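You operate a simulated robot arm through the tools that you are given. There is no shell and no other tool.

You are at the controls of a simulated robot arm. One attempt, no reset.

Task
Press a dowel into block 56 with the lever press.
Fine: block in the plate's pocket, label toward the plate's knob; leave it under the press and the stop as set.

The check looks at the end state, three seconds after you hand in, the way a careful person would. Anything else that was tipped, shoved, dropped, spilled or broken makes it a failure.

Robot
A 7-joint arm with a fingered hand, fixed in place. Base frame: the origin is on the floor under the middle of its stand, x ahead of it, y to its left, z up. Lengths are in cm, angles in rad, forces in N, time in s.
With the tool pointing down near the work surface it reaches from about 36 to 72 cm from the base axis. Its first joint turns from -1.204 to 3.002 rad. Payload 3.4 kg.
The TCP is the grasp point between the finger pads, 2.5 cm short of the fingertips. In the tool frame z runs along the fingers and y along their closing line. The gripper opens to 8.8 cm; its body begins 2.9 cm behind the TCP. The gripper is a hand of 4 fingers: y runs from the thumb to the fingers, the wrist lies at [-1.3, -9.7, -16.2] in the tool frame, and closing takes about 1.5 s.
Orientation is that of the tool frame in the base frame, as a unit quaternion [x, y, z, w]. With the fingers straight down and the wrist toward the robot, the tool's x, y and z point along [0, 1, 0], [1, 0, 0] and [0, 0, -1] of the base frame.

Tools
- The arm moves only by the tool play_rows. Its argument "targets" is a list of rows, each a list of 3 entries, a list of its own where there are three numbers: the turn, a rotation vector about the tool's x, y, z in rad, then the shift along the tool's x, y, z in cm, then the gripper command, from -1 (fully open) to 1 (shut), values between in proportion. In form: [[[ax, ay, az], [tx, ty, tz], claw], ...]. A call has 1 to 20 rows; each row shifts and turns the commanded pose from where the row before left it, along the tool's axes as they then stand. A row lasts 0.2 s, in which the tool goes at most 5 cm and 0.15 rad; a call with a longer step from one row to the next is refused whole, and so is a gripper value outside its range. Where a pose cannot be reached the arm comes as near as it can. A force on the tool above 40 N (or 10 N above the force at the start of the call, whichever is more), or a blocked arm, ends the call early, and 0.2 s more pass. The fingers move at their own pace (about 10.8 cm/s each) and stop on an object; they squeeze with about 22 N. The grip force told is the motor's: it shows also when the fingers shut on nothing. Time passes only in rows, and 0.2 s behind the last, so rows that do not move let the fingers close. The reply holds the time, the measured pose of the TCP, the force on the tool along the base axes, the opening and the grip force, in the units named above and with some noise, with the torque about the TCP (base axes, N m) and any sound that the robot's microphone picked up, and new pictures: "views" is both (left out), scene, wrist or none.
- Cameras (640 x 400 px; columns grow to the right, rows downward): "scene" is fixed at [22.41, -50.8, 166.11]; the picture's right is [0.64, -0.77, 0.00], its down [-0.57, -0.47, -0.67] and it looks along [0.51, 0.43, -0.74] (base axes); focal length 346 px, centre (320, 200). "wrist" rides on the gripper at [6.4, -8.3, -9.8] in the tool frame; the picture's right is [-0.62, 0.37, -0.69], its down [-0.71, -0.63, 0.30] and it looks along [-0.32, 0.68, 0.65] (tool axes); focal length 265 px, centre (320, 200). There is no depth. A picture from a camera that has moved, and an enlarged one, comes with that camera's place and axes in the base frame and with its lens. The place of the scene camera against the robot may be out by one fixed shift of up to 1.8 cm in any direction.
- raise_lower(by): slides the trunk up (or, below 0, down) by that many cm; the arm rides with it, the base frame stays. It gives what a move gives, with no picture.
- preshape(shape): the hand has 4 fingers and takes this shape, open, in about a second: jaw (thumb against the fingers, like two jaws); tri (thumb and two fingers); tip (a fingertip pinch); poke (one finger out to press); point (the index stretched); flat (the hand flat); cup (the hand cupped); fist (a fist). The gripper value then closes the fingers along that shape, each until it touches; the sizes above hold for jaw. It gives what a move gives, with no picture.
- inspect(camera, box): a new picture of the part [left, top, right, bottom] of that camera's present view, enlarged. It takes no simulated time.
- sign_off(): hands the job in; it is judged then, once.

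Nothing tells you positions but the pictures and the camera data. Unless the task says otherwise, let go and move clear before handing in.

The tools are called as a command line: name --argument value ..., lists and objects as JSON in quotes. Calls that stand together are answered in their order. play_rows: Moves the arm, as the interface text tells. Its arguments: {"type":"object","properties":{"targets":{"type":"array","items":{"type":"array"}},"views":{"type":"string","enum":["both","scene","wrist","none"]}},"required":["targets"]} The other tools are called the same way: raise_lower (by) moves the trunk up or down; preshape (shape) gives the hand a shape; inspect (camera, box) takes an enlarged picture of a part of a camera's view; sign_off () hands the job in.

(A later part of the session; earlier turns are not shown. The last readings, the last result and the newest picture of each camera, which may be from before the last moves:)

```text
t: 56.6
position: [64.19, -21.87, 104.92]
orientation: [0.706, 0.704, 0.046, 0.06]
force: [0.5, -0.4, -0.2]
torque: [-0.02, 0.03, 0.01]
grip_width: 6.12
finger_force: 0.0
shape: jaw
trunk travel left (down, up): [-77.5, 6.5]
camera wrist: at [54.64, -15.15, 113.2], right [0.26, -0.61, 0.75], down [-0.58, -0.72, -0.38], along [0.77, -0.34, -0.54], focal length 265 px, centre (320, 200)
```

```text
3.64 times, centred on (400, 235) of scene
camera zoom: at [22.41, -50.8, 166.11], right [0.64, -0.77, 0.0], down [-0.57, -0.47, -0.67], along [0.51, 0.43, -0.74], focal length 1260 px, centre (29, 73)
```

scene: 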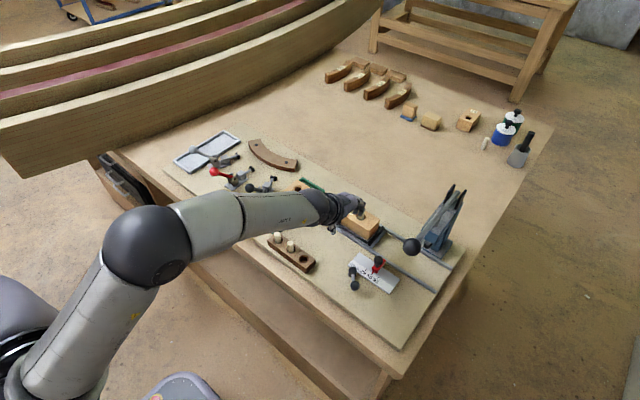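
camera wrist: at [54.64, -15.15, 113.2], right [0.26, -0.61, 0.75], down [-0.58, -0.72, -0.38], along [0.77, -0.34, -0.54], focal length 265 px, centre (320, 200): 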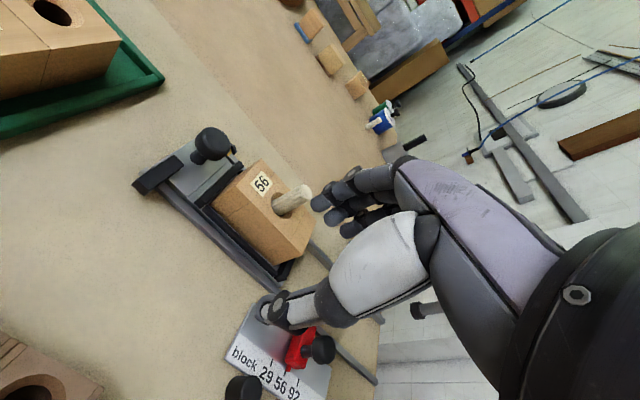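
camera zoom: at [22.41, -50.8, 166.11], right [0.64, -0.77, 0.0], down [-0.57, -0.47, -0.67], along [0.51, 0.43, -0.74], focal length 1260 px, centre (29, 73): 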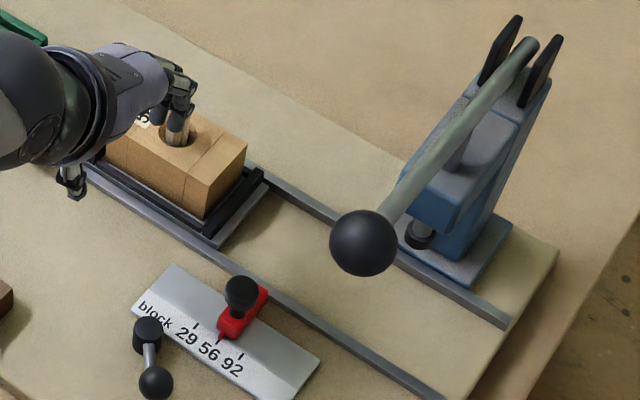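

The dowel stands upright in the block and the stop is untouched at 56. Before sliding the plate toward the press, I want a closer look at the brass and black fitting on the far rail, and at the press.

inspect --camera "wrist" --box '[170, 110, 270, 190]'

inspect --camera "scene" --box '[325, 190, 365, 220]'

inspect --camera "scene" --box '[395, 180, 475, 275]'

inspect --camera "scene" --box '[340, 245, 410, 300]'

```text
5.00 times, centred on (220, 150) of wrist
camera zoom: at [54.64, -15.15, 113.2], right [0.26, -0.61, 0.75], down [-0.58, -0.72, -0.38], along [0.77, -0.34, -0.54], focal length 1327 px, centre (820, 450)
```

zoom: 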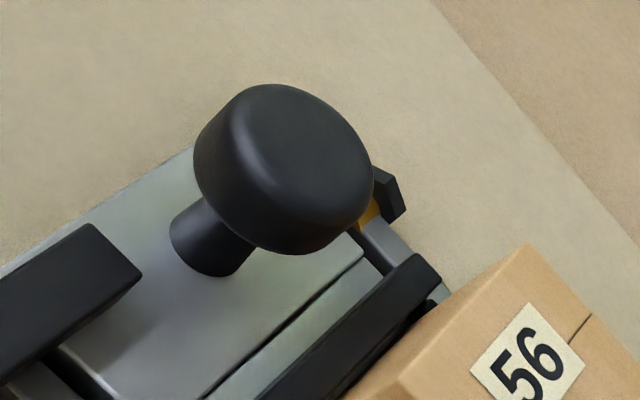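

```text
13.33 times, centred on (345, 205) of scene
camera zoom: at [22.41, -50.8, 166.11], right [0.64, -0.77, 0.0], down [-0.57, -0.47, -0.67], along [0.51, 0.43, -0.74], focal length 4619 px, centre (-13, 133)
```

zoom: 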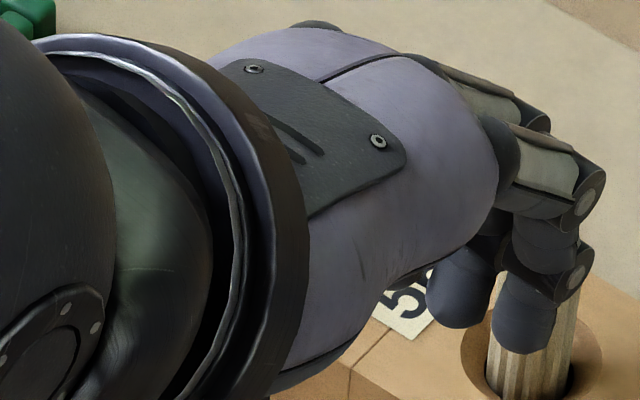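

```text
4.21 times, centred on (435, 228) of scene
camera zoom: at [22.41, -50.8, 166.11], right [0.64, -0.77, 0.0], down [-0.57, -0.47, -0.67], along [0.51, 0.43, -0.74], focal length 1459 px, centre (-164, 84)
```

zoom: 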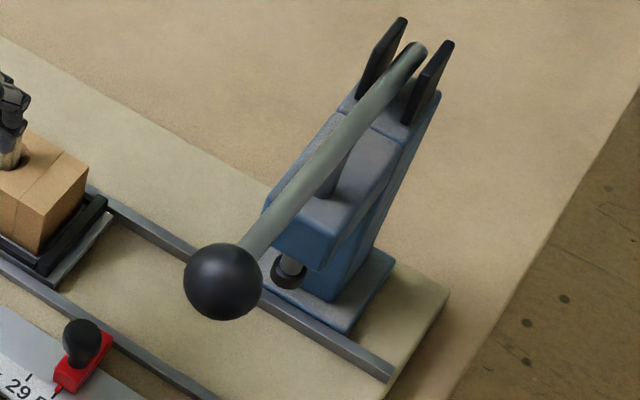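

```text
7.27 times, centred on (375, 272) of scene
camera zoom: at [22.41, -50.8, 166.11], right [0.64, -0.77, 0.0], down [-0.57, -0.47, -0.67], along [0.51, 0.43, -0.74], focal length 2519 px, centre (-80, -327)
```

zoom: 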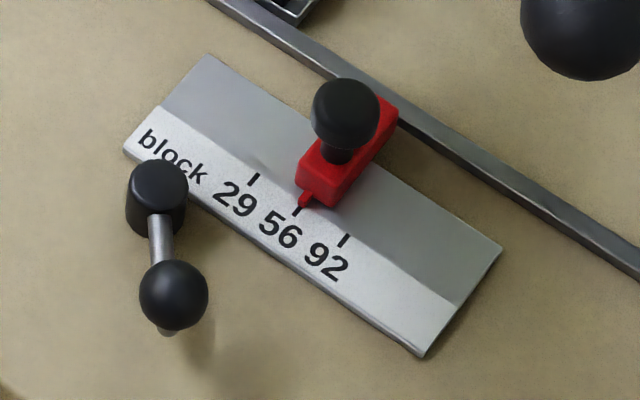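

The stop pointer sits exactly on 56, so I'll leave it. I plan to push the plate by its knob from the far-left side with the closed hand, well clear of the press lever. First I'll go around, high up, to beyond the knob.

play_rows --targets '[[[0, 0, 0], [2, 0, -0.05], 0.4], [[0, 0, 0], [3.5, 0, -0.07], 0.8], [[0, 0, 0], [4, 0, -0.08], 1], [[0, 0, 0], [3.9, 0, -0.08], 1], [[0, 0, 0], [0, 2, 0.3], 1], [[0, 0, 0], [0, 3, 0.45], 1], [[0, 0, 0], [0, 3, 0.45], 1], [[0, 0, 0], [0, 0, 0], 1], [[0, 0, 0], [0, 0, 0], 1]]'

inspect --camera "wrist" --box '[150, 130, 390, 350]'

inspect --camera "scene" --box '[280, 150, 400, 240]'

```text
t: 58.6
position: [72.18, -8.45, 104.87]
orientation: [0.705, 0.705, 0.046, 0.06]
force: [-0.3, -0.1, 0.7]
torque: [0.01, 0.02, -0.03]
grip_width: 0.0
finger_force: 21.8
shape: jaw
trunk travel left (down, up): [-77.5, 6.5]
camera wrist: at [62.66, -1.82, 113.14], right [0.26, -0.61, 0.75], down [-0.58, -0.72, -0.38], along [0.77, -0.34, -0.54], focal length 265 px, centre (320, 200)
```

scene: 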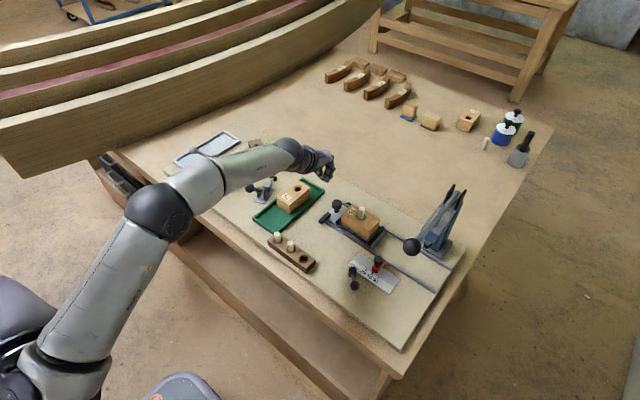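
wrist: 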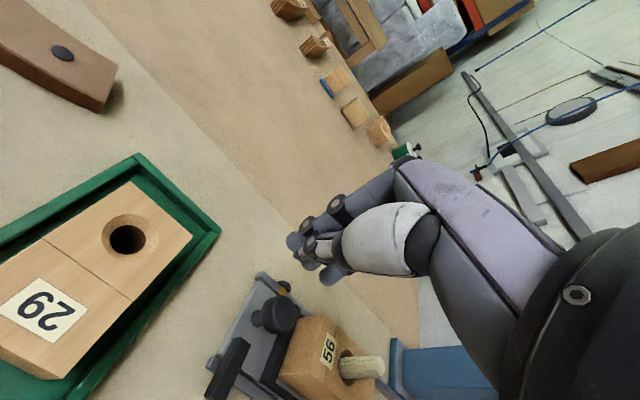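

```text
1.82 times, centred on (270, 240) of wrist
camera zoom: at [62.66, -1.82, 113.14], right [0.26, -0.61, 0.75], down [-0.58, -0.72, -0.38], along [0.77, -0.34, -0.54], focal length 483 px, centre (411, 127)
```

zoom: 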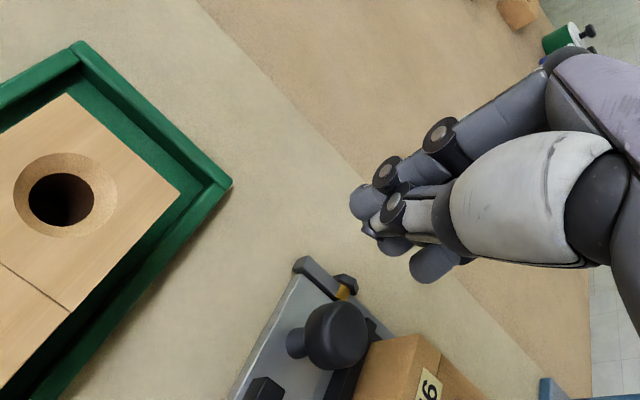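

```text
4.44 times, centred on (340, 195) of scene
camera zoom: at [22.41, -50.8, 166.11], right [0.64, -0.77, 0.0], down [-0.57, -0.47, -0.67], along [0.51, 0.43, -0.74], focal length 1540 px, centre (231, 222)
```

zoom: 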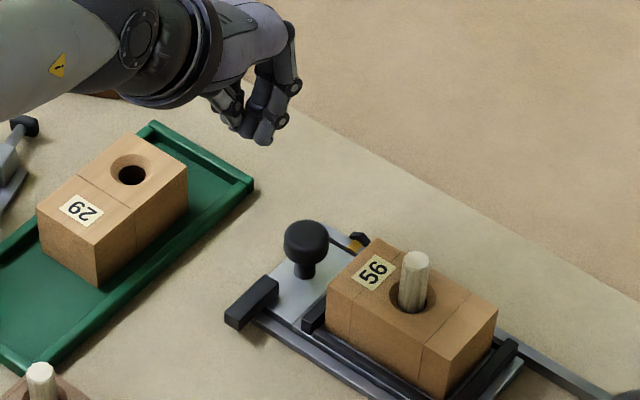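

From this angle I can see the dowel standing in block 56. With the hand closed, the ring finger reaches further than expected, so I'll shift 1.5 cm more to the left before lowering beside the knob.

play_rows --targets '[[[0, 0, 0], [1.4, -0.1, 0], 1], [[0, 0, 0], [0.04, -0.28, 1.8], 1], [[0, 0, 0], [0.04, -0.28, 1.8], 1], [[0, 0, 0], [0.04, -0.28, 1.8], 1], [[0, 0, 0], [0.03, -0.25, 1.6], 1], [[0, 0, 0], [0, 0, 0], 1]]'

inspect --camera "wrist" --box '[180, 160, 400, 360]'

inspect --camera "scene" --box '[290, 160, 380, 230]'

```text
t: 60.0
position: [72.08, -7.03, 97.65]
orientation: [0.705, 0.705, 0.046, 0.061]
force: [0.0, 0.0, 0.5]
torque: [0.0, -0.02, 0.0]
grip_width: 0.0
finger_force: 21.8
shape: jaw
trunk travel left (down, up): [-77.5, 6.5]
camera wrist: at [62.56, -0.35, 106.01], right [0.26, -0.61, 0.75], down [-0.58, -0.72, -0.38], along [0.77, -0.34, -0.54], focal length 265 px, centre (320, 200)
```

scene: 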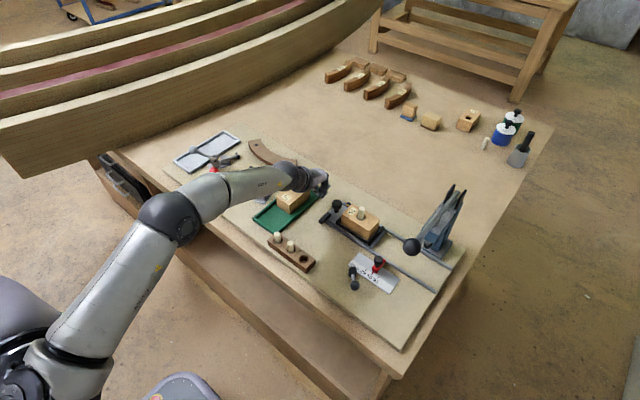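
wrist: 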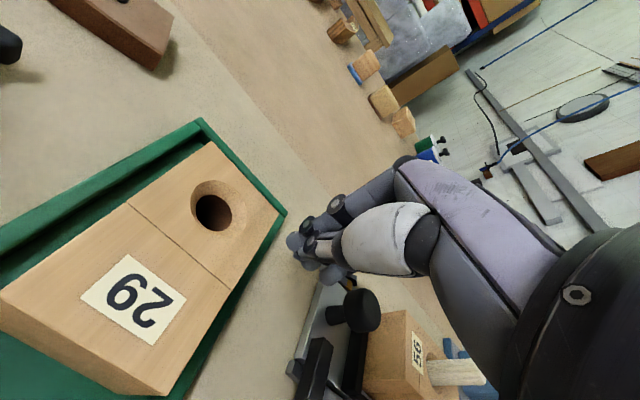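

```text
2.00 times, centred on (290, 260) of wrist
camera zoom: at [62.56, -0.35, 106.01], right [0.26, -0.61, 0.75], down [-0.58, -0.72, -0.38], along [0.77, -0.34, -0.54], focal length 531 px, centre (380, 80)
```

zoom: 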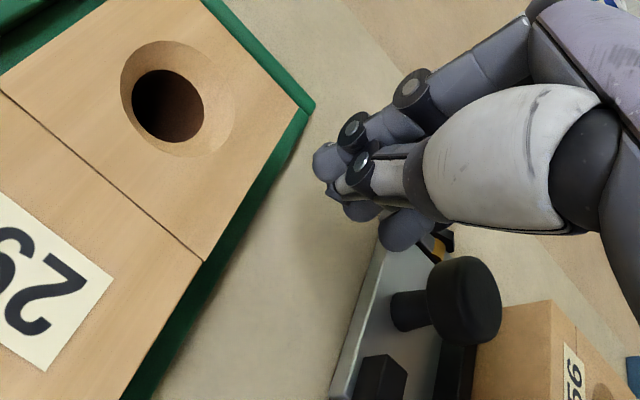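

```text
5.71 times, centred on (335, 195) of scene
camera zoom: at [22.41, -50.8, 166.11], right [0.64, -0.77, 0.0], down [-0.57, -0.47, -0.67], along [0.51, 0.43, -0.74], focal length 1980 px, centre (234, 229)
```

zoom: 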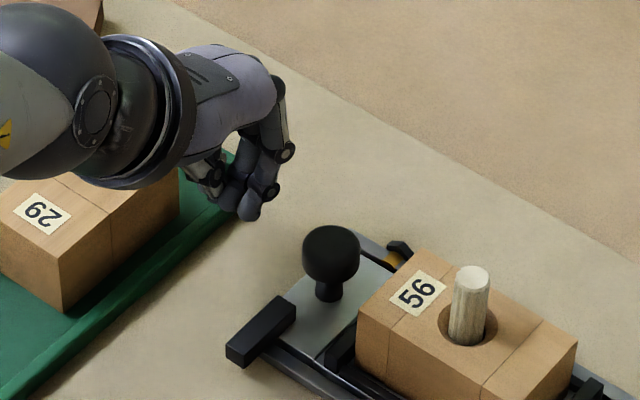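

The closed fingers hang beside the knob, clear of the tray and block 29. I'll lower about 2 cm more to knob height, then start easing toward the knob.

play_rows --targets '[[[0, 0, 0], [0.02, -0.15, 0.95], 1], [[0, 0, 0], [0.02, -0.15, 0.95], 1], [[0, 0, 0], [-0.5, 0, 0], 1], [[0, 0, 0], [-0.5, 0, 0], 1], [[0, 0, 0], [0, 0, 0], 1]]'

inspect --camera "wrist" --box '[200, 180, 400, 360]'

inspect --camera "scene" --box '[300, 170, 370, 230]'

```text
t: 61.2
position: [72.08, -8.06, 95.85]
orientation: [0.706, 0.704, 0.046, 0.061]
force: [-0.8, 0.2, 0.0]
torque: [-0.01, 0.02, -0.02]
grip_width: 0.0
finger_force: 22.2
shape: jaw
trunk travel left (down, up): [-77.5, 6.5]
camera wrist: at [62.55, -1.4, 104.17], right [0.26, -0.61, 0.75], down [-0.58, -0.72, -0.38], along [0.77, -0.34, -0.54], focal length 265 px, centre (320, 200)
```

scene: 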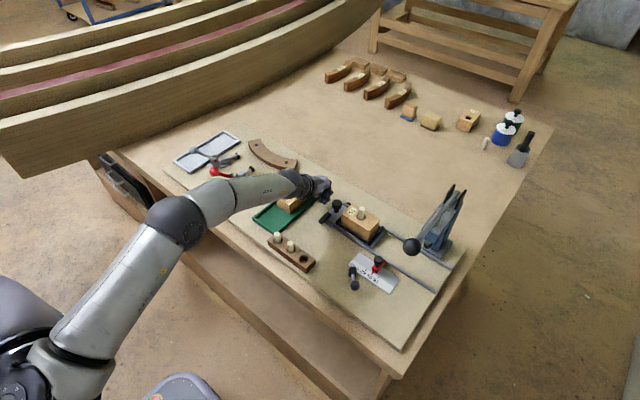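
wrist: 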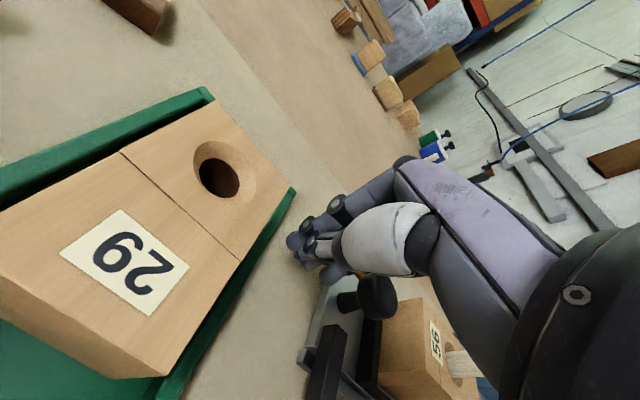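

```text
2.22 times, centred on (300, 270) of wrist
camera zoom: at [62.55, -1.4, 104.17], right [0.26, -0.61, 0.75], down [-0.58, -0.72, -0.38], along [0.77, -0.34, -0.54], focal length 590 px, centre (364, 44)
```

zoom: 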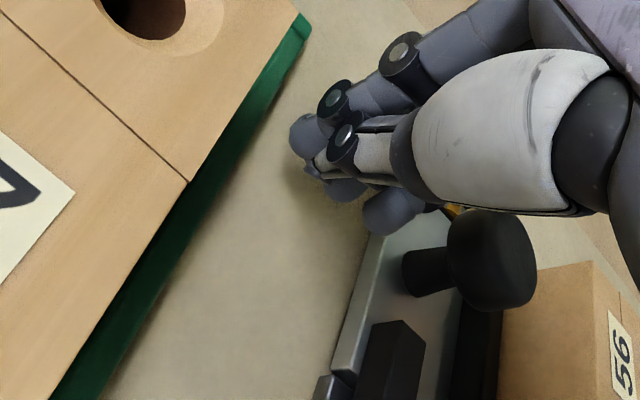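

```text
6.67 times, centred on (335, 200) of scene
camera zoom: at [22.41, -50.8, 166.11], right [0.64, -0.77, 0.0], down [-0.57, -0.47, -0.67], along [0.51, 0.43, -0.74], focal length 2310 px, centre (220, 200)
```

zoom: 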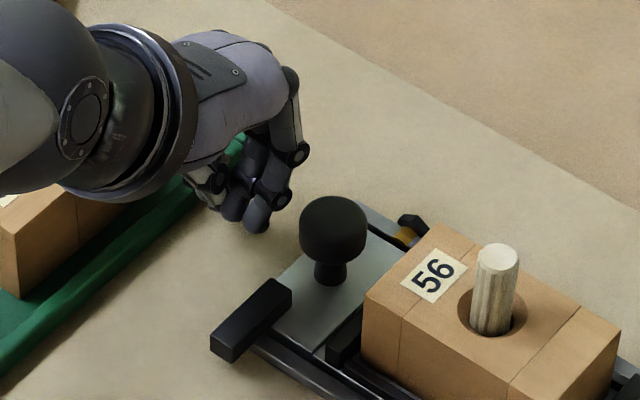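

The ring finger is about 1 cm from the knob at the right height. I'll move slowly until it makes contact.

play_rows --targets '[[[0, 0, 0], [-0.4, 0, 0], 1], [[0, 0, 0], [-0.4, 0, 0], 1], [[0, 0, 0], [-0.4, 0, 0], 1], [[0, 0, 0], [0, 0, 0], 1]]' --views "wrist"

inspect --camera "scene" --box '[300, 170, 370, 230]'

```text
t: 62.2
position: [72.1, -9.4, 95.8]
orientation: [0.705, 0.705, 0.046, 0.06]
force: [0.7, 0.1, 0.0]
torque: [-0.04, 0.02, -0.01]
grip_width: 0.0
finger_force: 22.0
shape: jaw
trunk travel left (down, up): [-77.5, 6.5]
camera wrist: at [62.54, -2.59, 104.18], right [0.26, -0.61, 0.75], down [-0.58, -0.72, -0.38], along [0.77, -0.34, -0.54], focal length 265 px, centre (320, 200)
```

wrist: 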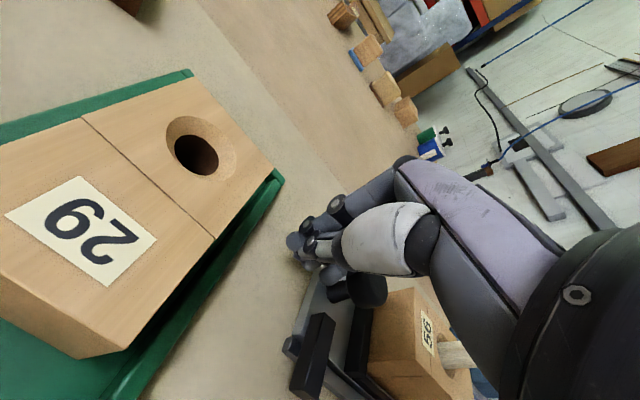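

```text
6.67 times, centred on (335, 200) of scene
camera zoom: at [22.41, -50.8, 166.11], right [0.64, -0.77, 0.0], down [-0.57, -0.47, -0.67], along [0.51, 0.43, -0.74], focal length 2310 px, centre (220, 200)
```

zoom: 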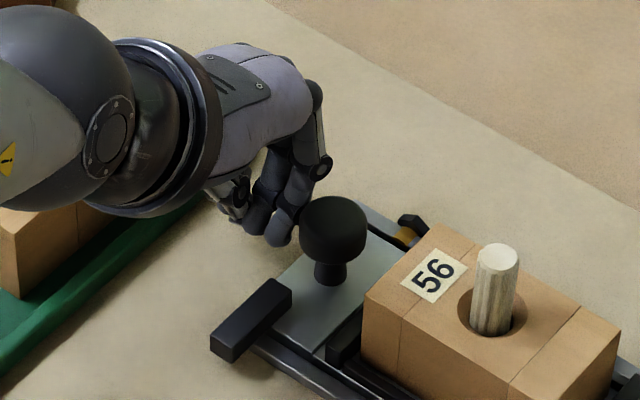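

It's just about touching. I'll continue gently to make contact and see if the plate slides.

play_rows --targets '[[[0, 0, 0], [-0.25, 0, 0], 1], [[0, 0, 0], [-0.25, 0, 0], 1], [[0, 0, 0], [-0.25, 0, 0], 1], [[0, 0, 0], [-0.25, 0, 0], 1], [[0, 0, 0], [0, 0, 0], 1]]' --views "wrist"

inspect --camera "scene" --box '[300, 170, 370, 230]'

```text
t: 63.4
position: [72.12, -10.33, 95.87]
orientation: [0.706, 0.705, 0.045, 0.06]
force: [0.6, 0.5, -0.4]
torque: [0.05, 0.01, -0.01]
grip_width: 0.0
finger_force: 22.2
shape: jaw
trunk travel left (down, up): [-77.5, 6.5]
camera wrist: at [62.56, -3.62, 104.18], right [0.26, -0.61, 0.75], down [-0.58, -0.72, -0.38], along [0.77, -0.34, -0.54], focal length 265 px, centre (320, 200)
```

wrist: 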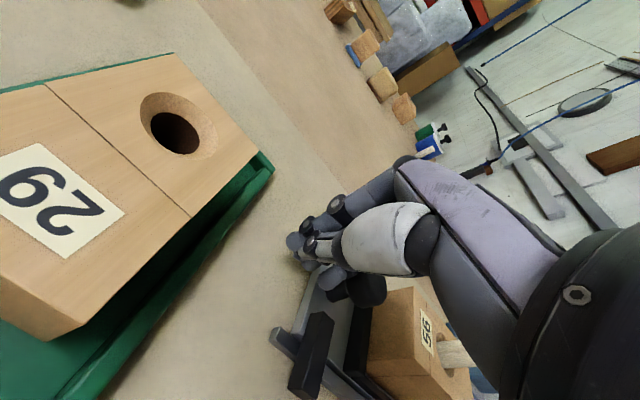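

```text
6.67 times, centred on (335, 200) of scene
camera zoom: at [22.41, -50.8, 166.11], right [0.64, -0.77, 0.0], down [-0.57, -0.47, -0.67], along [0.51, 0.43, -0.74], focal length 2310 px, centre (220, 200)
```

zoom: 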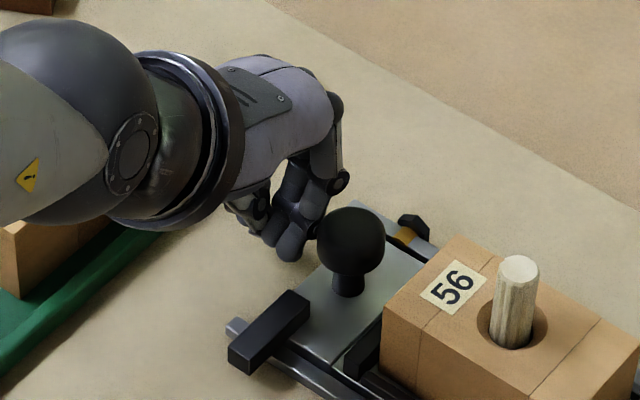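

The plate slides easily and the dowel stays upright; the brass fitting stays on the rail. I'll continue the slide at a slow, steady pace.

play_rows --targets '[[[0, 0, 0], [-0.4, 0, 0.01], 1], [[0, 0, 0], [-0.5, 0, 0.01], 1], [[0, 0, 0], [-0.5, 0, 0.01], 1], [[0, 0, 0], [-0.5, 0, 0.01], 1], [[0, 0, 0], [-0.5, 0, 0.01], 1], [[0, 0, 0], [-0.5, 0, 0.01], 1], [[0, 0, 0], [-0.5, 0, 0.01], 1], [[0, 0, 0], [-0.5, 0, 0.01], 1], [[0, 0, 0], [-0.5, 0, 0.01], 1], [[0, 0, 0], [-0.5, 0, 0.01], 1], [[0, 0, 0], [-0.4, 0, 0.01], 1], [[0, 0, 0], [0, 0, 0], 1]]'

inspect --camera "scene" --box '[310, 170, 460, 290]'

```text
t: 66.0
position: [72.04, -15.45, 95.94]
orientation: [0.706, 0.705, 0.046, 0.06]
force: [0.3, 1.2, -0.4]
torque: [-0.03, 0.0, 0.02]
grip_width: 0.0
finger_force: 21.8
shape: jaw
trunk travel left (down, up): [-77.5, 6.5]
camera wrist: at [62.56, -8.88, 104.19], right [0.26, -0.61, 0.75], down [-0.58, -0.72, -0.38], along [0.77, -0.34, -0.54], focal length 265 px, centre (320, 200)
```

scene: 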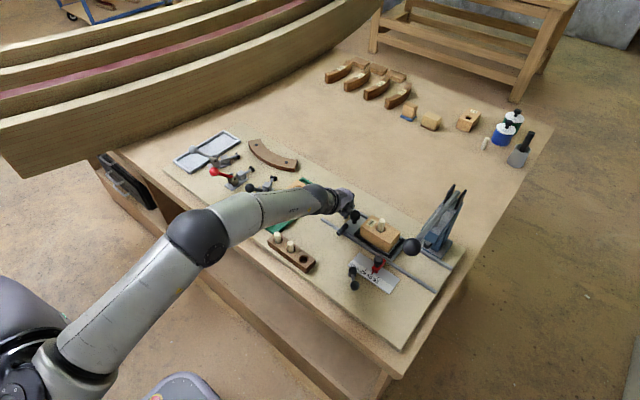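
wrist: 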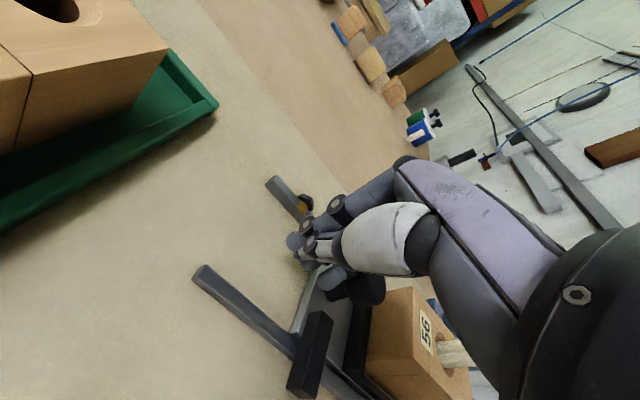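

```text
3.33 times, centred on (385, 230) of scene
camera zoom: at [22.41, -50.8, 166.11], right [0.64, -0.77, 0.0], down [-0.57, -0.47, -0.67], along [0.51, 0.43, -0.74], focal length 1155 px, centre (103, 100)
```

zoom: 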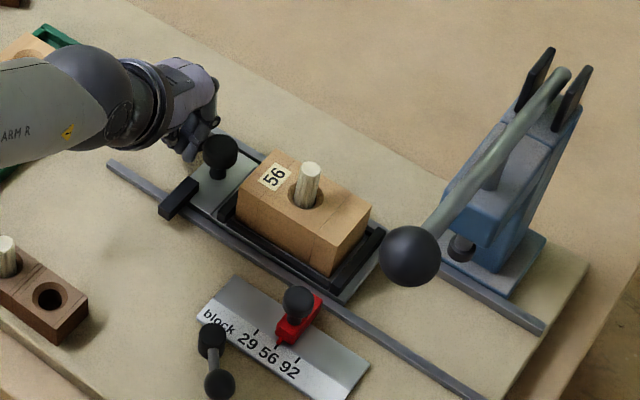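

The slide is smooth, with the dowel still standing. I'll keep going and check again before it reaches the ram.

play_rows --targets '[[[0, 0, 0], [-0.4, 0, 0.01], 1], [[0, 0, 0], [-0.5, 0, 0.01], 1], [[0, 0, 0], [-0.5, 0, 0.01], 1], [[0, 0, 0], [-0.5, 0, 0.01], 1], [[0, 0, 0], [-0.5, 0, 0.01], 1], [[0, 0, 0], [-0.5, 0, 0.01], 1], [[0, 0, 0], [-0.5, 0, 0.01], 1], [[0, 0, 0], [-0.5, 0, 0.01], 1], [[0, 0, 0], [-0.5, 0, 0.01], 1], [[0, 0, 0], [-0.5, 0, 0.01], 1], [[0, 0, 0], [-0.5, 0, 0.01], 1], [[0, 0, 0], [-0.5, 0, 0.01], 1], [[0, 0, 0], [-0.5, 0, 0.01], 1], [[0, 0, 0], [-0.5, 0, 0.01], 1], [[0, 0, 0], [-0.3, 0, 0.01], 1], [[0, 0, 0], [0, 0, 0], 1]]'

inspect --camera "scene" --box '[350, 180, 470, 280]'

inspect --camera "wrist" --box '[240, 220, 480, 400]'

```text
t: 69.4
position: [71.98, -22.78, 95.77]
orientation: [0.706, 0.705, 0.046, 0.06]
force: [1.0, 1.4, -0.4]
torque: [0.0, 0.04, 0.02]
grip_width: 0.02
finger_force: 22.5
shape: jaw
trunk travel left (down, up): [-77.5, 6.5]
camera wrist: at [62.55, -16.06, 104.19], right [0.26, -0.61, 0.75], down [-0.58, -0.72, -0.38], along [0.77, -0.34, -0.54], focal length 265 px, centre (320, 200)
```

scene: 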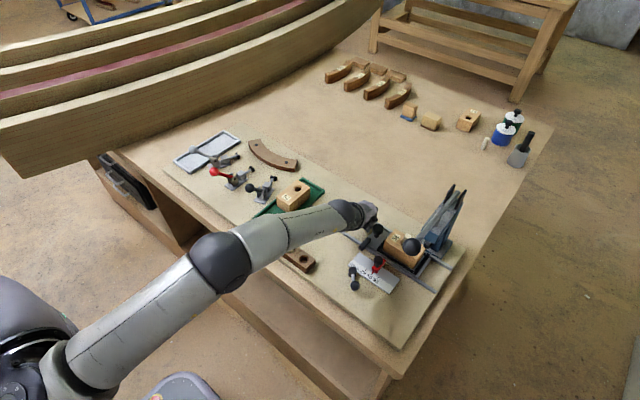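
wrist: 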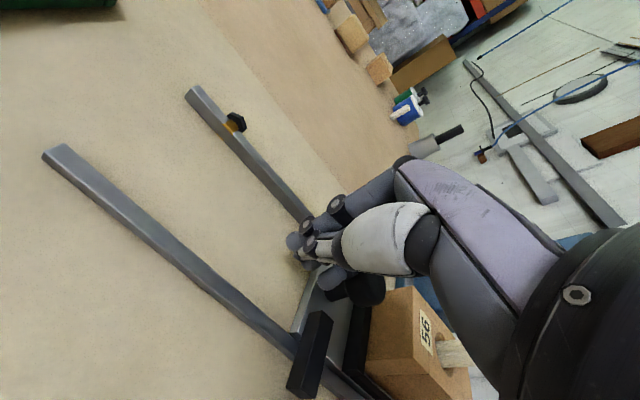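

```text
4.00 times, centred on (410, 230) of scene
camera zoom: at [22.41, -50.8, 166.11], right [0.64, -0.77, 0.0], down [-0.57, -0.47, -0.67], along [0.51, 0.43, -0.74], focal length 1386 px, centre (-40, 80)
```

zoom: 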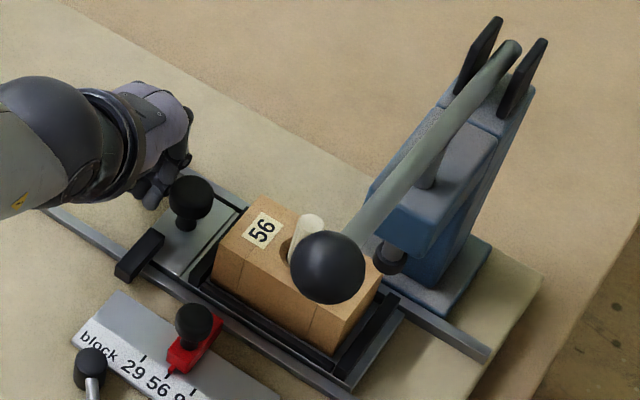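

```text
2.22 times, centred on (360, 310) of wrist
camera zoom: at [62.55, -16.06, 104.19], right [0.26, -0.61, 0.75], down [-0.58, -0.72, -0.38], along [0.77, -0.34, -0.54], focal length 590 px, centre (231, -44)
```

zoom: 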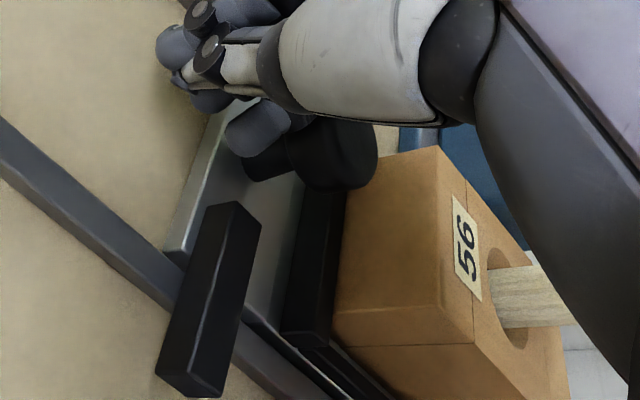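

About 5 cm of travel remains. I'll push 2.5 cm more and then compare the dowel's top with the ram's foot before going under.

play_rows --targets '[[[0, 0, 0], [-0.3, 0, 0.01], 1], [[0, 0, 0], [-0.4, 0, 0.01], 1], [[0, 0, 0], [-0.4, 0, 0.01], 1], [[0, 0, 0], [-0.4, 0, 0.01], 1], [[0, 0, 0], [-0.4, 0, 0.01], 1], [[0, 0, 0], [-0.3, 0, 0.01], 1], [[0, 0, 0], [0, 0, 0], 1]]'

inspect --camera "scene" --box '[400, 215, 460, 265]'

inspect --camera "wrist" --box '[300, 220, 520, 400]'

inspect --camera "scene" --box '[360, 220, 430, 280]'

```text
t: 71.0
position: [71.98, -24.93, 95.92]
orientation: [0.706, 0.704, 0.045, 0.06]
force: [-0.9, -0.1, 0.0]
torque: [0.0, 0.02, 0.0]
grip_width: 0.02
finger_force: 22.1
shape: jaw
trunk travel left (down, up): [-77.5, 6.5]
camera wrist: at [62.53, -18.27, 104.16], right [0.26, -0.61, 0.75], down [-0.58, -0.72, -0.38], along [0.77, -0.34, -0.54], focal length 265 px, centre (320, 200)
```

scene: 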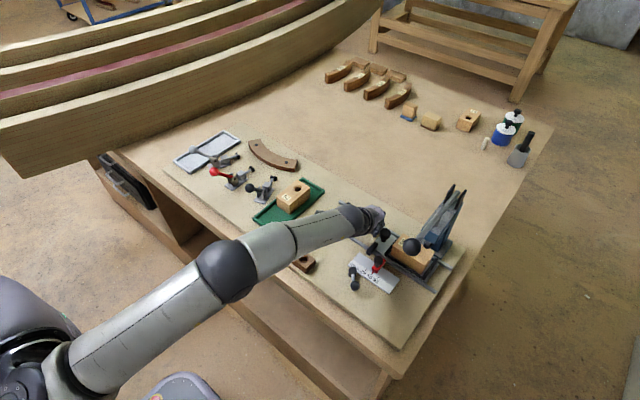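
wrist: 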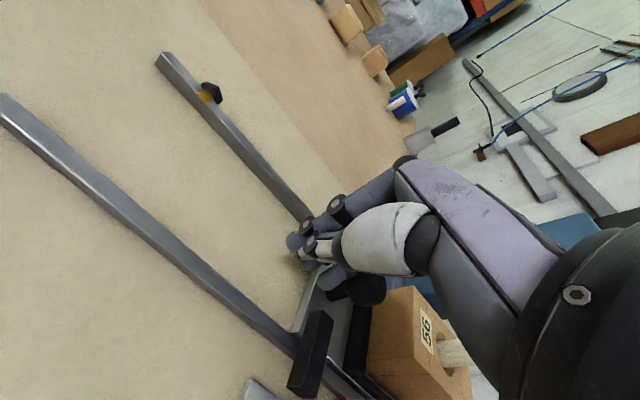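

```text
8.00 times, centred on (430, 240) of scene
camera zoom: at [22.41, -50.8, 166.11], right [0.64, -0.77, 0.0], down [-0.57, -0.47, -0.67], along [0.51, 0.43, -0.74], focal length 2771 px, centre (-560, -120)
```

zoom: 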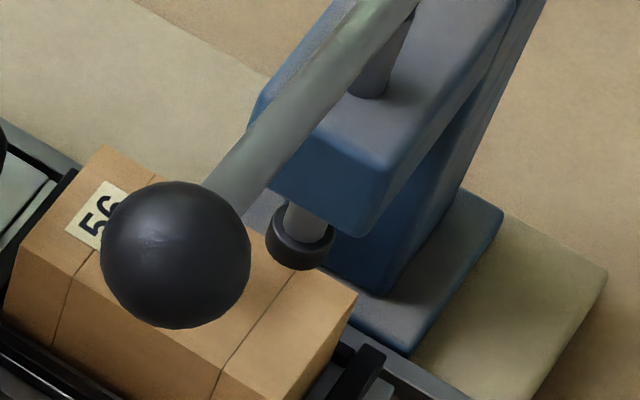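

```text
2.22 times, centred on (410, 310) of wrist
camera zoom: at [62.53, -18.27, 104.16], right [0.26, -0.61, 0.75], down [-0.58, -0.72, -0.38], along [0.77, -0.34, -0.54], focal length 590 px, centre (120, -44)
```

zoom: 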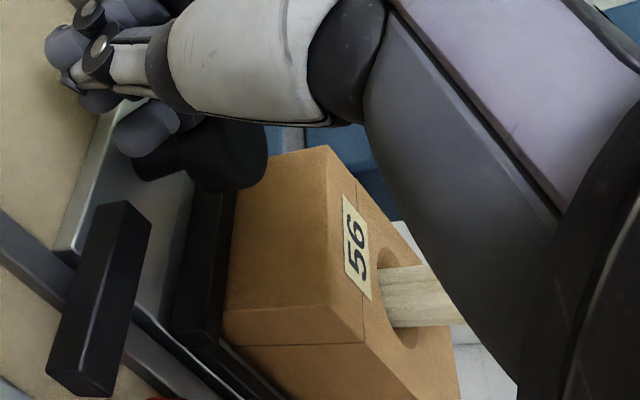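

```text
6.67 times, centred on (395, 250) of scene
camera zoom: at [22.41, -50.8, 166.11], right [0.64, -0.77, 0.0], down [-0.57, -0.47, -0.67], along [0.51, 0.43, -0.74], focal length 2310 px, centre (-180, -133)
```

zoom: 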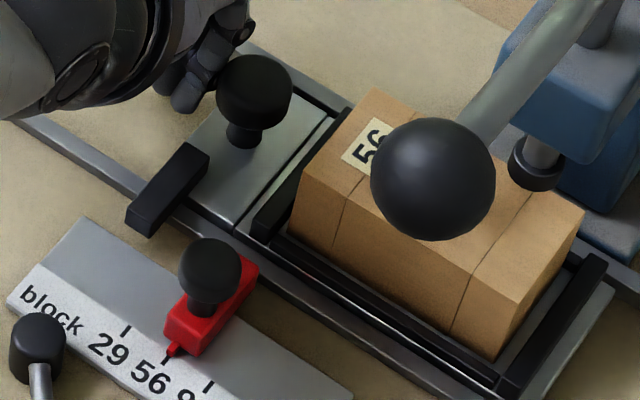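

There's still about 3.5 cm before the tab meets the stop, and the ram foot appears to be roughly half a centimetre above the dowel's top. I'll advance in small steps and watch the push force closely.

play_rows --targets '[[[0, 0, 0], [-0.25, 0, 0.005], 1], [[0, 0, 0], [-0.25, 0, 0.005], 1], [[0, 0, 0], [-0.25, 0, 0.005], 1], [[0, 0, 0], [-0.25, 0, 0.005], 1], [[0, 0, 0], [0, 0, 0], 1]]' --views "wrist"

inspect --camera "wrist" --box '[300, 220, 520, 400]'

inspect --camera "scene" --box '[370, 215, 450, 280]'

```text
t: 72.2
position: [72.02, -25.9, 95.84]
orientation: [0.706, 0.704, 0.045, 0.061]
force: [-0.3, 0.5, -0.2]
torque: [-0.02, -0.01, 0.03]
grip_width: 0.01
finger_force: 21.5
shape: jaw
trunk travel left (down, up): [-77.5, 6.5]
camera wrist: at [62.53, -19.27, 104.19], right [0.26, -0.61, 0.75], down [-0.58, -0.72, -0.38], along [0.77, -0.34, -0.54], focal length 265 px, centre (320, 200)
```

wrist: 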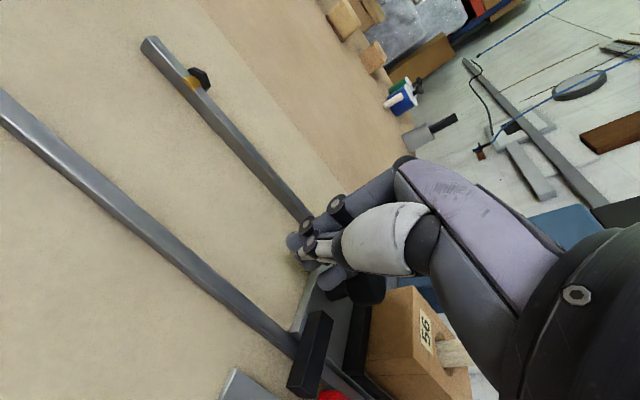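

```text
2.22 times, centred on (410, 310) of wrist
camera zoom: at [62.53, -19.27, 104.19], right [0.26, -0.61, 0.75], down [-0.58, -0.72, -0.38], along [0.77, -0.34, -0.54], focal length 590 px, centre (120, -44)
```

zoom: 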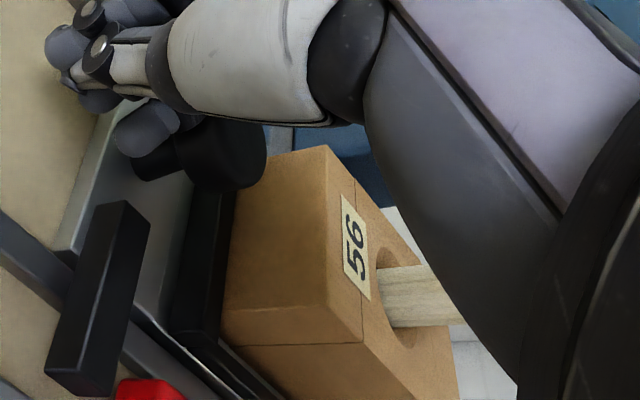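

```text
6.15 times, centred on (410, 248) of scene
camera zoom: at [22.41, -50.8, 166.11], right [0.64, -0.77, 0.0], down [-0.57, -0.47, -0.67], along [0.51, 0.43, -0.74], focal length 2132 px, centre (-234, -92)
```

zoom: 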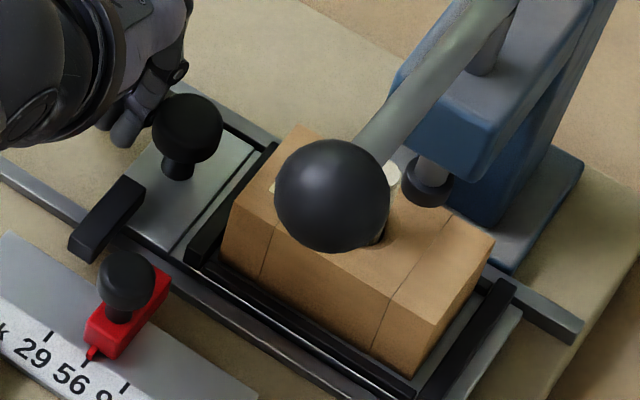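

The dowel top is now visible beside the ball and passes clearly below the ram foot, by roughly 1 cm. I'll continue gently toward the stop.

play_rows --targets '[[[0, 0, 0], [-0.25, 0, 0.005], 1], [[0, 0, 0], [-0.25, 0, 0.005], 1], [[0, 0, 0], [-0.25, 0, 0.005], 1], [[0, 0, 0], [-0.25, 0, 0.005], 1], [[0, 0, 0], [-0.25, 0, 0.005], 1], [[0, 0, 0], [-0.25, 0, 0.005], 1], [[0, 0, 0], [0, 0, 0], 1]]' --views "wrist"

inspect --camera "wrist" --box '[280, 240, 480, 400]'

inspect --camera "scene" --box '[370, 215, 450, 280]'

```text
t: 73.8
position: [72.07, -27.43, 95.6]
orientation: [0.706, 0.705, 0.045, 0.06]
force: [0.9, 1.1, 0.3]
torque: [-0.02, -0.03, 0.0]
grip_width: 0.0
finger_force: 22.1
shape: jaw
trunk travel left (down, up): [-77.5, 6.5]
camera wrist: at [62.54, -20.76, 104.11], right [0.26, -0.61, 0.75], down [-0.58, -0.72, -0.38], along [0.77, -0.34, -0.54], focal length 265 px, centre (320, 200)
```

wrist: 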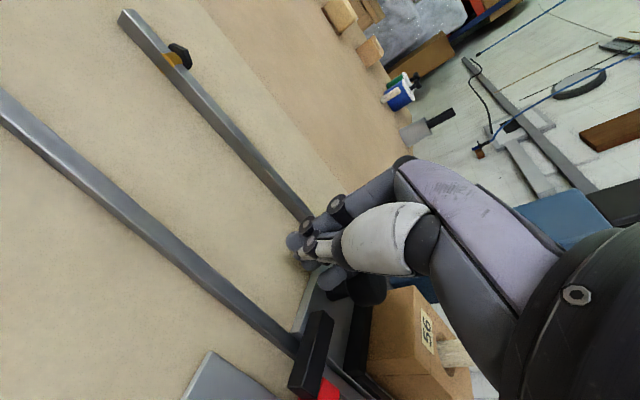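

```text
2.50 times, centred on (380, 320) of wrist
camera zoom: at [62.54, -20.76, 104.11], right [0.26, -0.61, 0.75], down [-0.58, -0.72, -0.38], along [0.77, -0.34, -0.54], focal length 664 px, centre (170, -100)
```

zoom: 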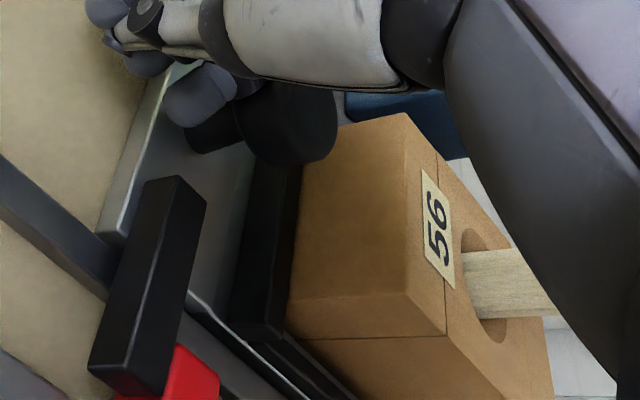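

```text
6.15 times, centred on (410, 248) of scene
camera zoom: at [22.41, -50.8, 166.11], right [0.64, -0.77, 0.0], down [-0.57, -0.47, -0.67], along [0.51, 0.43, -0.74], focal length 2132 px, centre (-234, -92)
```

zoom: 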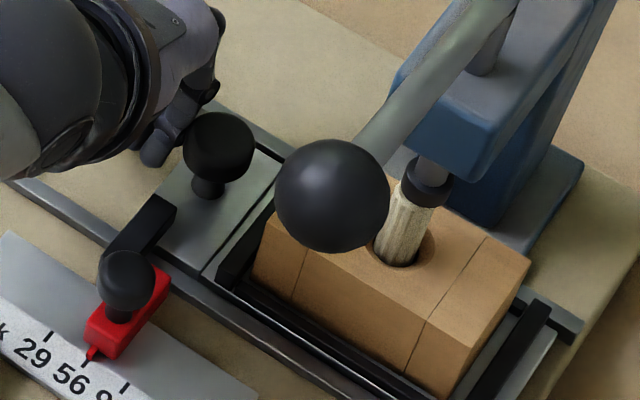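

The tab is about a centimetre from the stop and the dowel is moving in under the ram. I'll finish with very small steps until the tab meets the stop.

play_rows --targets '[[[0, 0, 0], [-0.15, 0, 0.003], 1], [[0, 0, 0], [-0.15, 0, 0.003], 1], [[0, 0, 0], [-0.15, 0, 0.003], 1], [[0, 0, 0], [-0.15, 0, 0.003], 1], [[0, 0, 0], [0, 0, 0], 1]]' --views "none"

inspect --camera "wrist" --box '[280, 240, 480, 400]'

inspect --camera "scene" --box '[370, 215, 450, 280]'

```text
t: 75.0
position: [72.0, -27.85, 95.88]
orientation: [0.706, 0.704, 0.046, 0.06]
force: [-0.6, 5.8, 0.8]
torque: [0.0, 0.0, 0.03]
grip_width: 0.0
finger_force: 21.4
shape: jaw
trunk travel left (down, up): [-77.5, 6.5]
```

```text
2.50 times, centred on (380, 320) of wrist
camera zoom: at [62.54, -21.26, 104.19], right [0.26, -0.61, 0.75], down [-0.58, -0.72, -0.38], along [0.77, -0.34, -0.54], focal length 664 px, centre (170, -100)
```

zoom: 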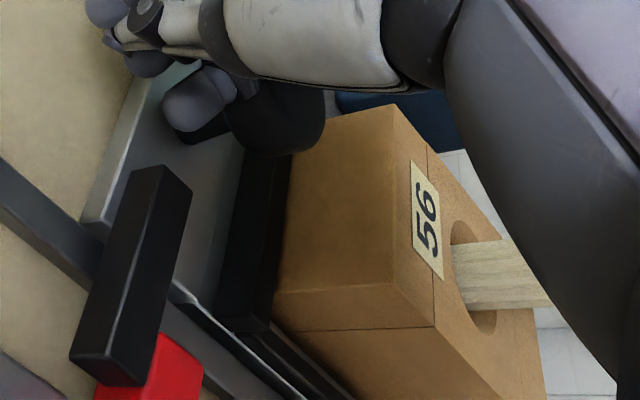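

```text
6.15 times, centred on (410, 248) of scene
camera zoom: at [22.41, -50.8, 166.11], right [0.64, -0.77, 0.0], down [-0.57, -0.47, -0.67], along [0.51, 0.43, -0.74], focal length 2132 px, centre (-234, -92)
```

zoom: 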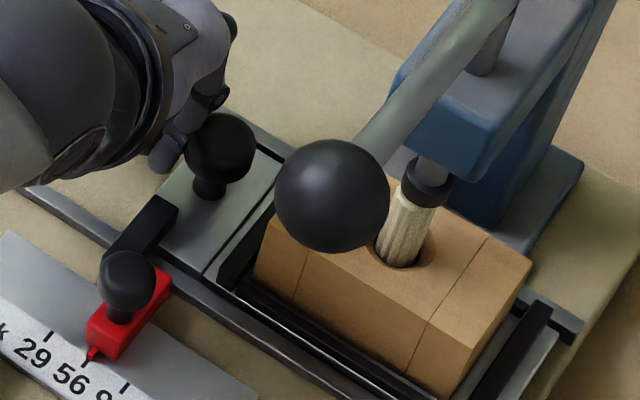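

The push force rose to about 6 N and the plate has stopped. I'll zoom in to confirm it's the tab against the stop and not the dowel against the ram.

inspect --camera "scene" --box '[370, 240, 410, 280]'

inspect --camera "scene" --box '[410, 225, 450, 260]'

inspect --camera "wrist" --box '[280, 320, 380, 400]'

```text
10.00 times, centred on (390, 260) of scene
camera zoom: at [22.41, -50.8, 166.11], right [0.64, -0.77, 0.0], down [-0.57, -0.47, -0.67], along [0.51, 0.43, -0.74], focal length 3464 px, centre (-380, -400)
```

zoom: 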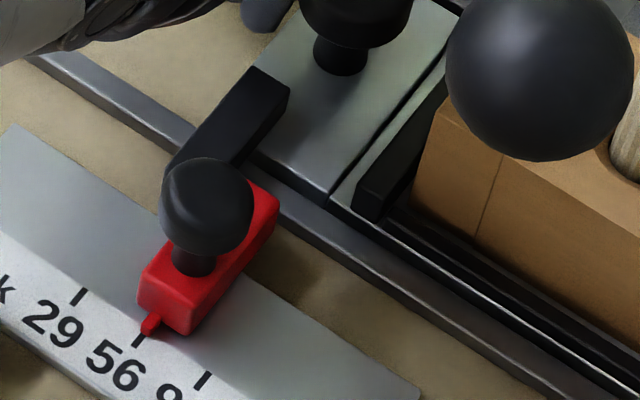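

```text
11.43 times, centred on (430, 242) of scene
camera zoom: at [22.41, -50.8, 166.11], right [0.64, -0.77, 0.0], down [-0.57, -0.47, -0.67], along [0.51, 0.43, -0.74], focal length 3959 px, centre (-937, -286)
```

zoom: 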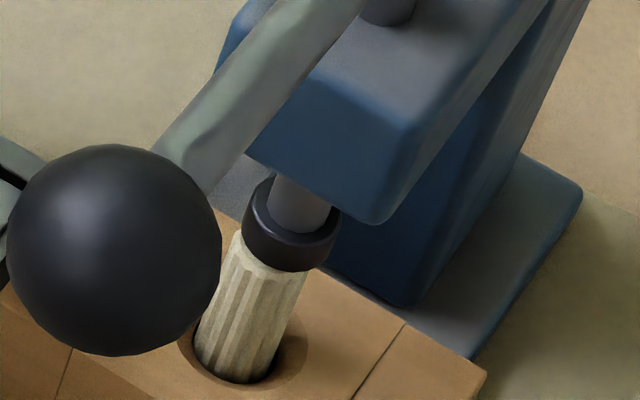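

```text
5.00 times, centred on (330, 360) of wrist
camera zoom: at [62.54, -21.26, 104.19], right [0.26, -0.61, 0.75], down [-0.58, -0.72, -0.38], along [0.77, -0.34, -0.54], focal length 1327 px, centre (270, -600)
```

zoom: 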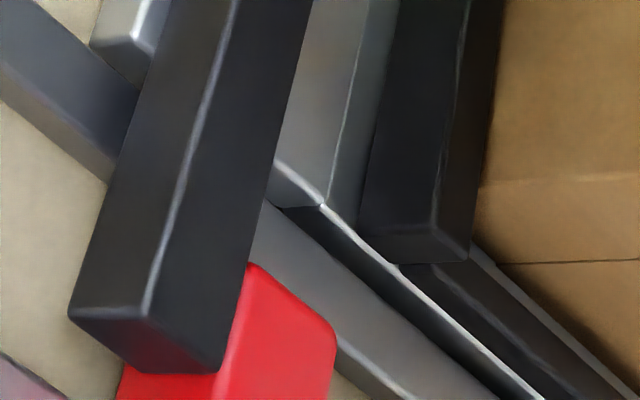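

It's the tab against the stop: the pointer is still on 56, and the dowel stands upright directly under the ram with a small gap. I'll back the hand away from the knob and rise clear, so nothing gets disturbed.

play_rows --targets '[[[0, 0, 0], [0.4, 0, 0], 1], [[0, 0, 0], [0.6, 0, 0], 1], [[0, 0, 0], [0.6, 0, 0], 1], [[0, 0, 0], [-0.03, 0.2, -1.5], 1], [[0, 0, 0], [-0.05, 0.3, -2.5], 1], [[0, 0, 0], [-0.05, -0.5, -3], 1], [[0, 0, 0], [-0.05, -2, -3], 1], [[0, 0, 0], [0, -3, -3], 1], [[0, 0, 0], [0, -3, -3], 1], [[0, 0, 0], [0, -3, -2], 1], [[0, 0, 0], [0, 0, 0], 1]]'

inspect --camera "scene" --box '[350, 170, 480, 290]'

inspect --camera "wrist" --box '[150, 150, 480, 400]'

```text
t: 77.4
position: [58.6, -26.24, 111.75]
orientation: [0.706, 0.704, 0.044, 0.06]
force: [-0.5, 0.5, -0.4]
torque: [0.0, 0.03, 0.03]
grip_width: 0.0
finger_force: 22.3
shape: jaw
trunk travel left (down, up): [-77.5, 6.5]
camera wrist: at [49.09, -19.64, 120.16], right [0.26, -0.61, 0.75], down [-0.58, -0.72, -0.38], along [0.77, -0.34, -0.54], focal length 265 px, centre (320, 200)
```

scene: 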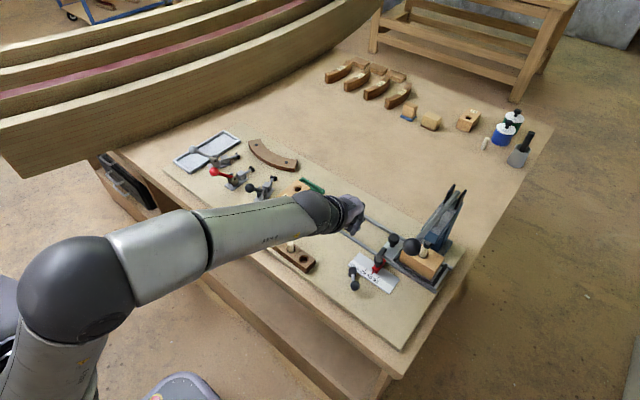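
wrist: 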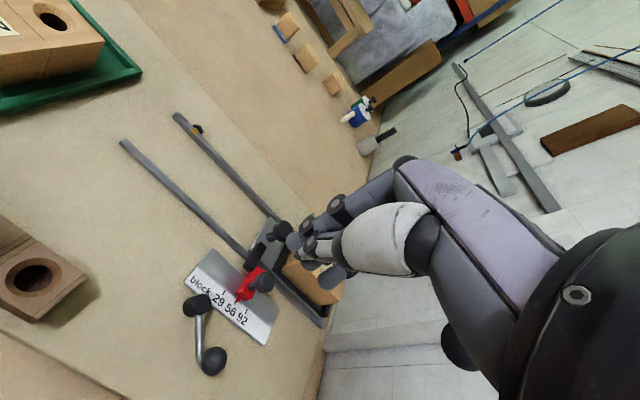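

```text
3.33 times, centred on (415, 230) of scene
camera zoom: at [22.41, -50.8, 166.11], right [0.64, -0.77, 0.0], down [-0.57, -0.47, -0.67], along [0.51, 0.43, -0.74], focal length 1155 px, centre (3, 100)
```

zoom: 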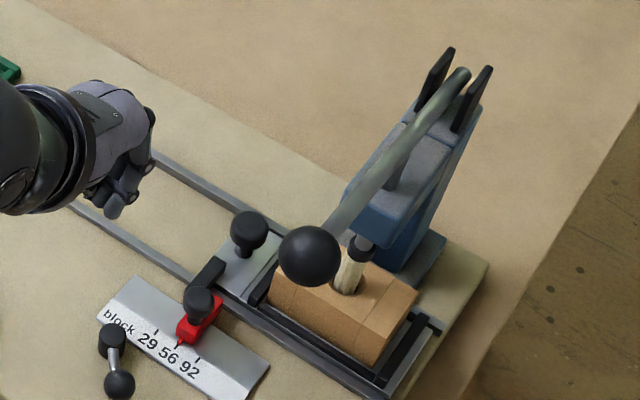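

```text
1.60 times, centred on (315, 275) of wrist
camera zoom: at [49.09, -19.64, 120.16], right [0.26, -0.61, 0.75], down [-0.58, -0.72, -0.38], along [0.77, -0.34, -0.54], focal length 425 px, centre (328, 80)
```

zoom: 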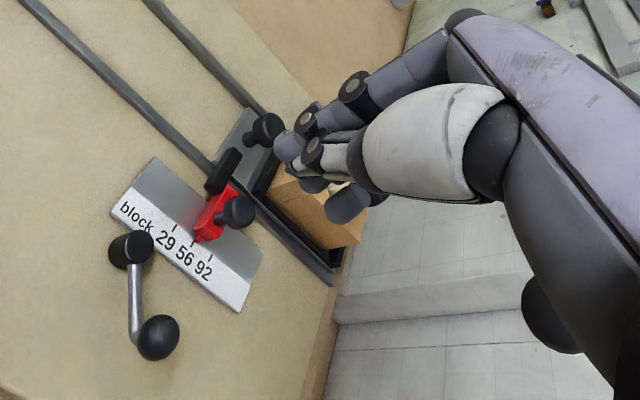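

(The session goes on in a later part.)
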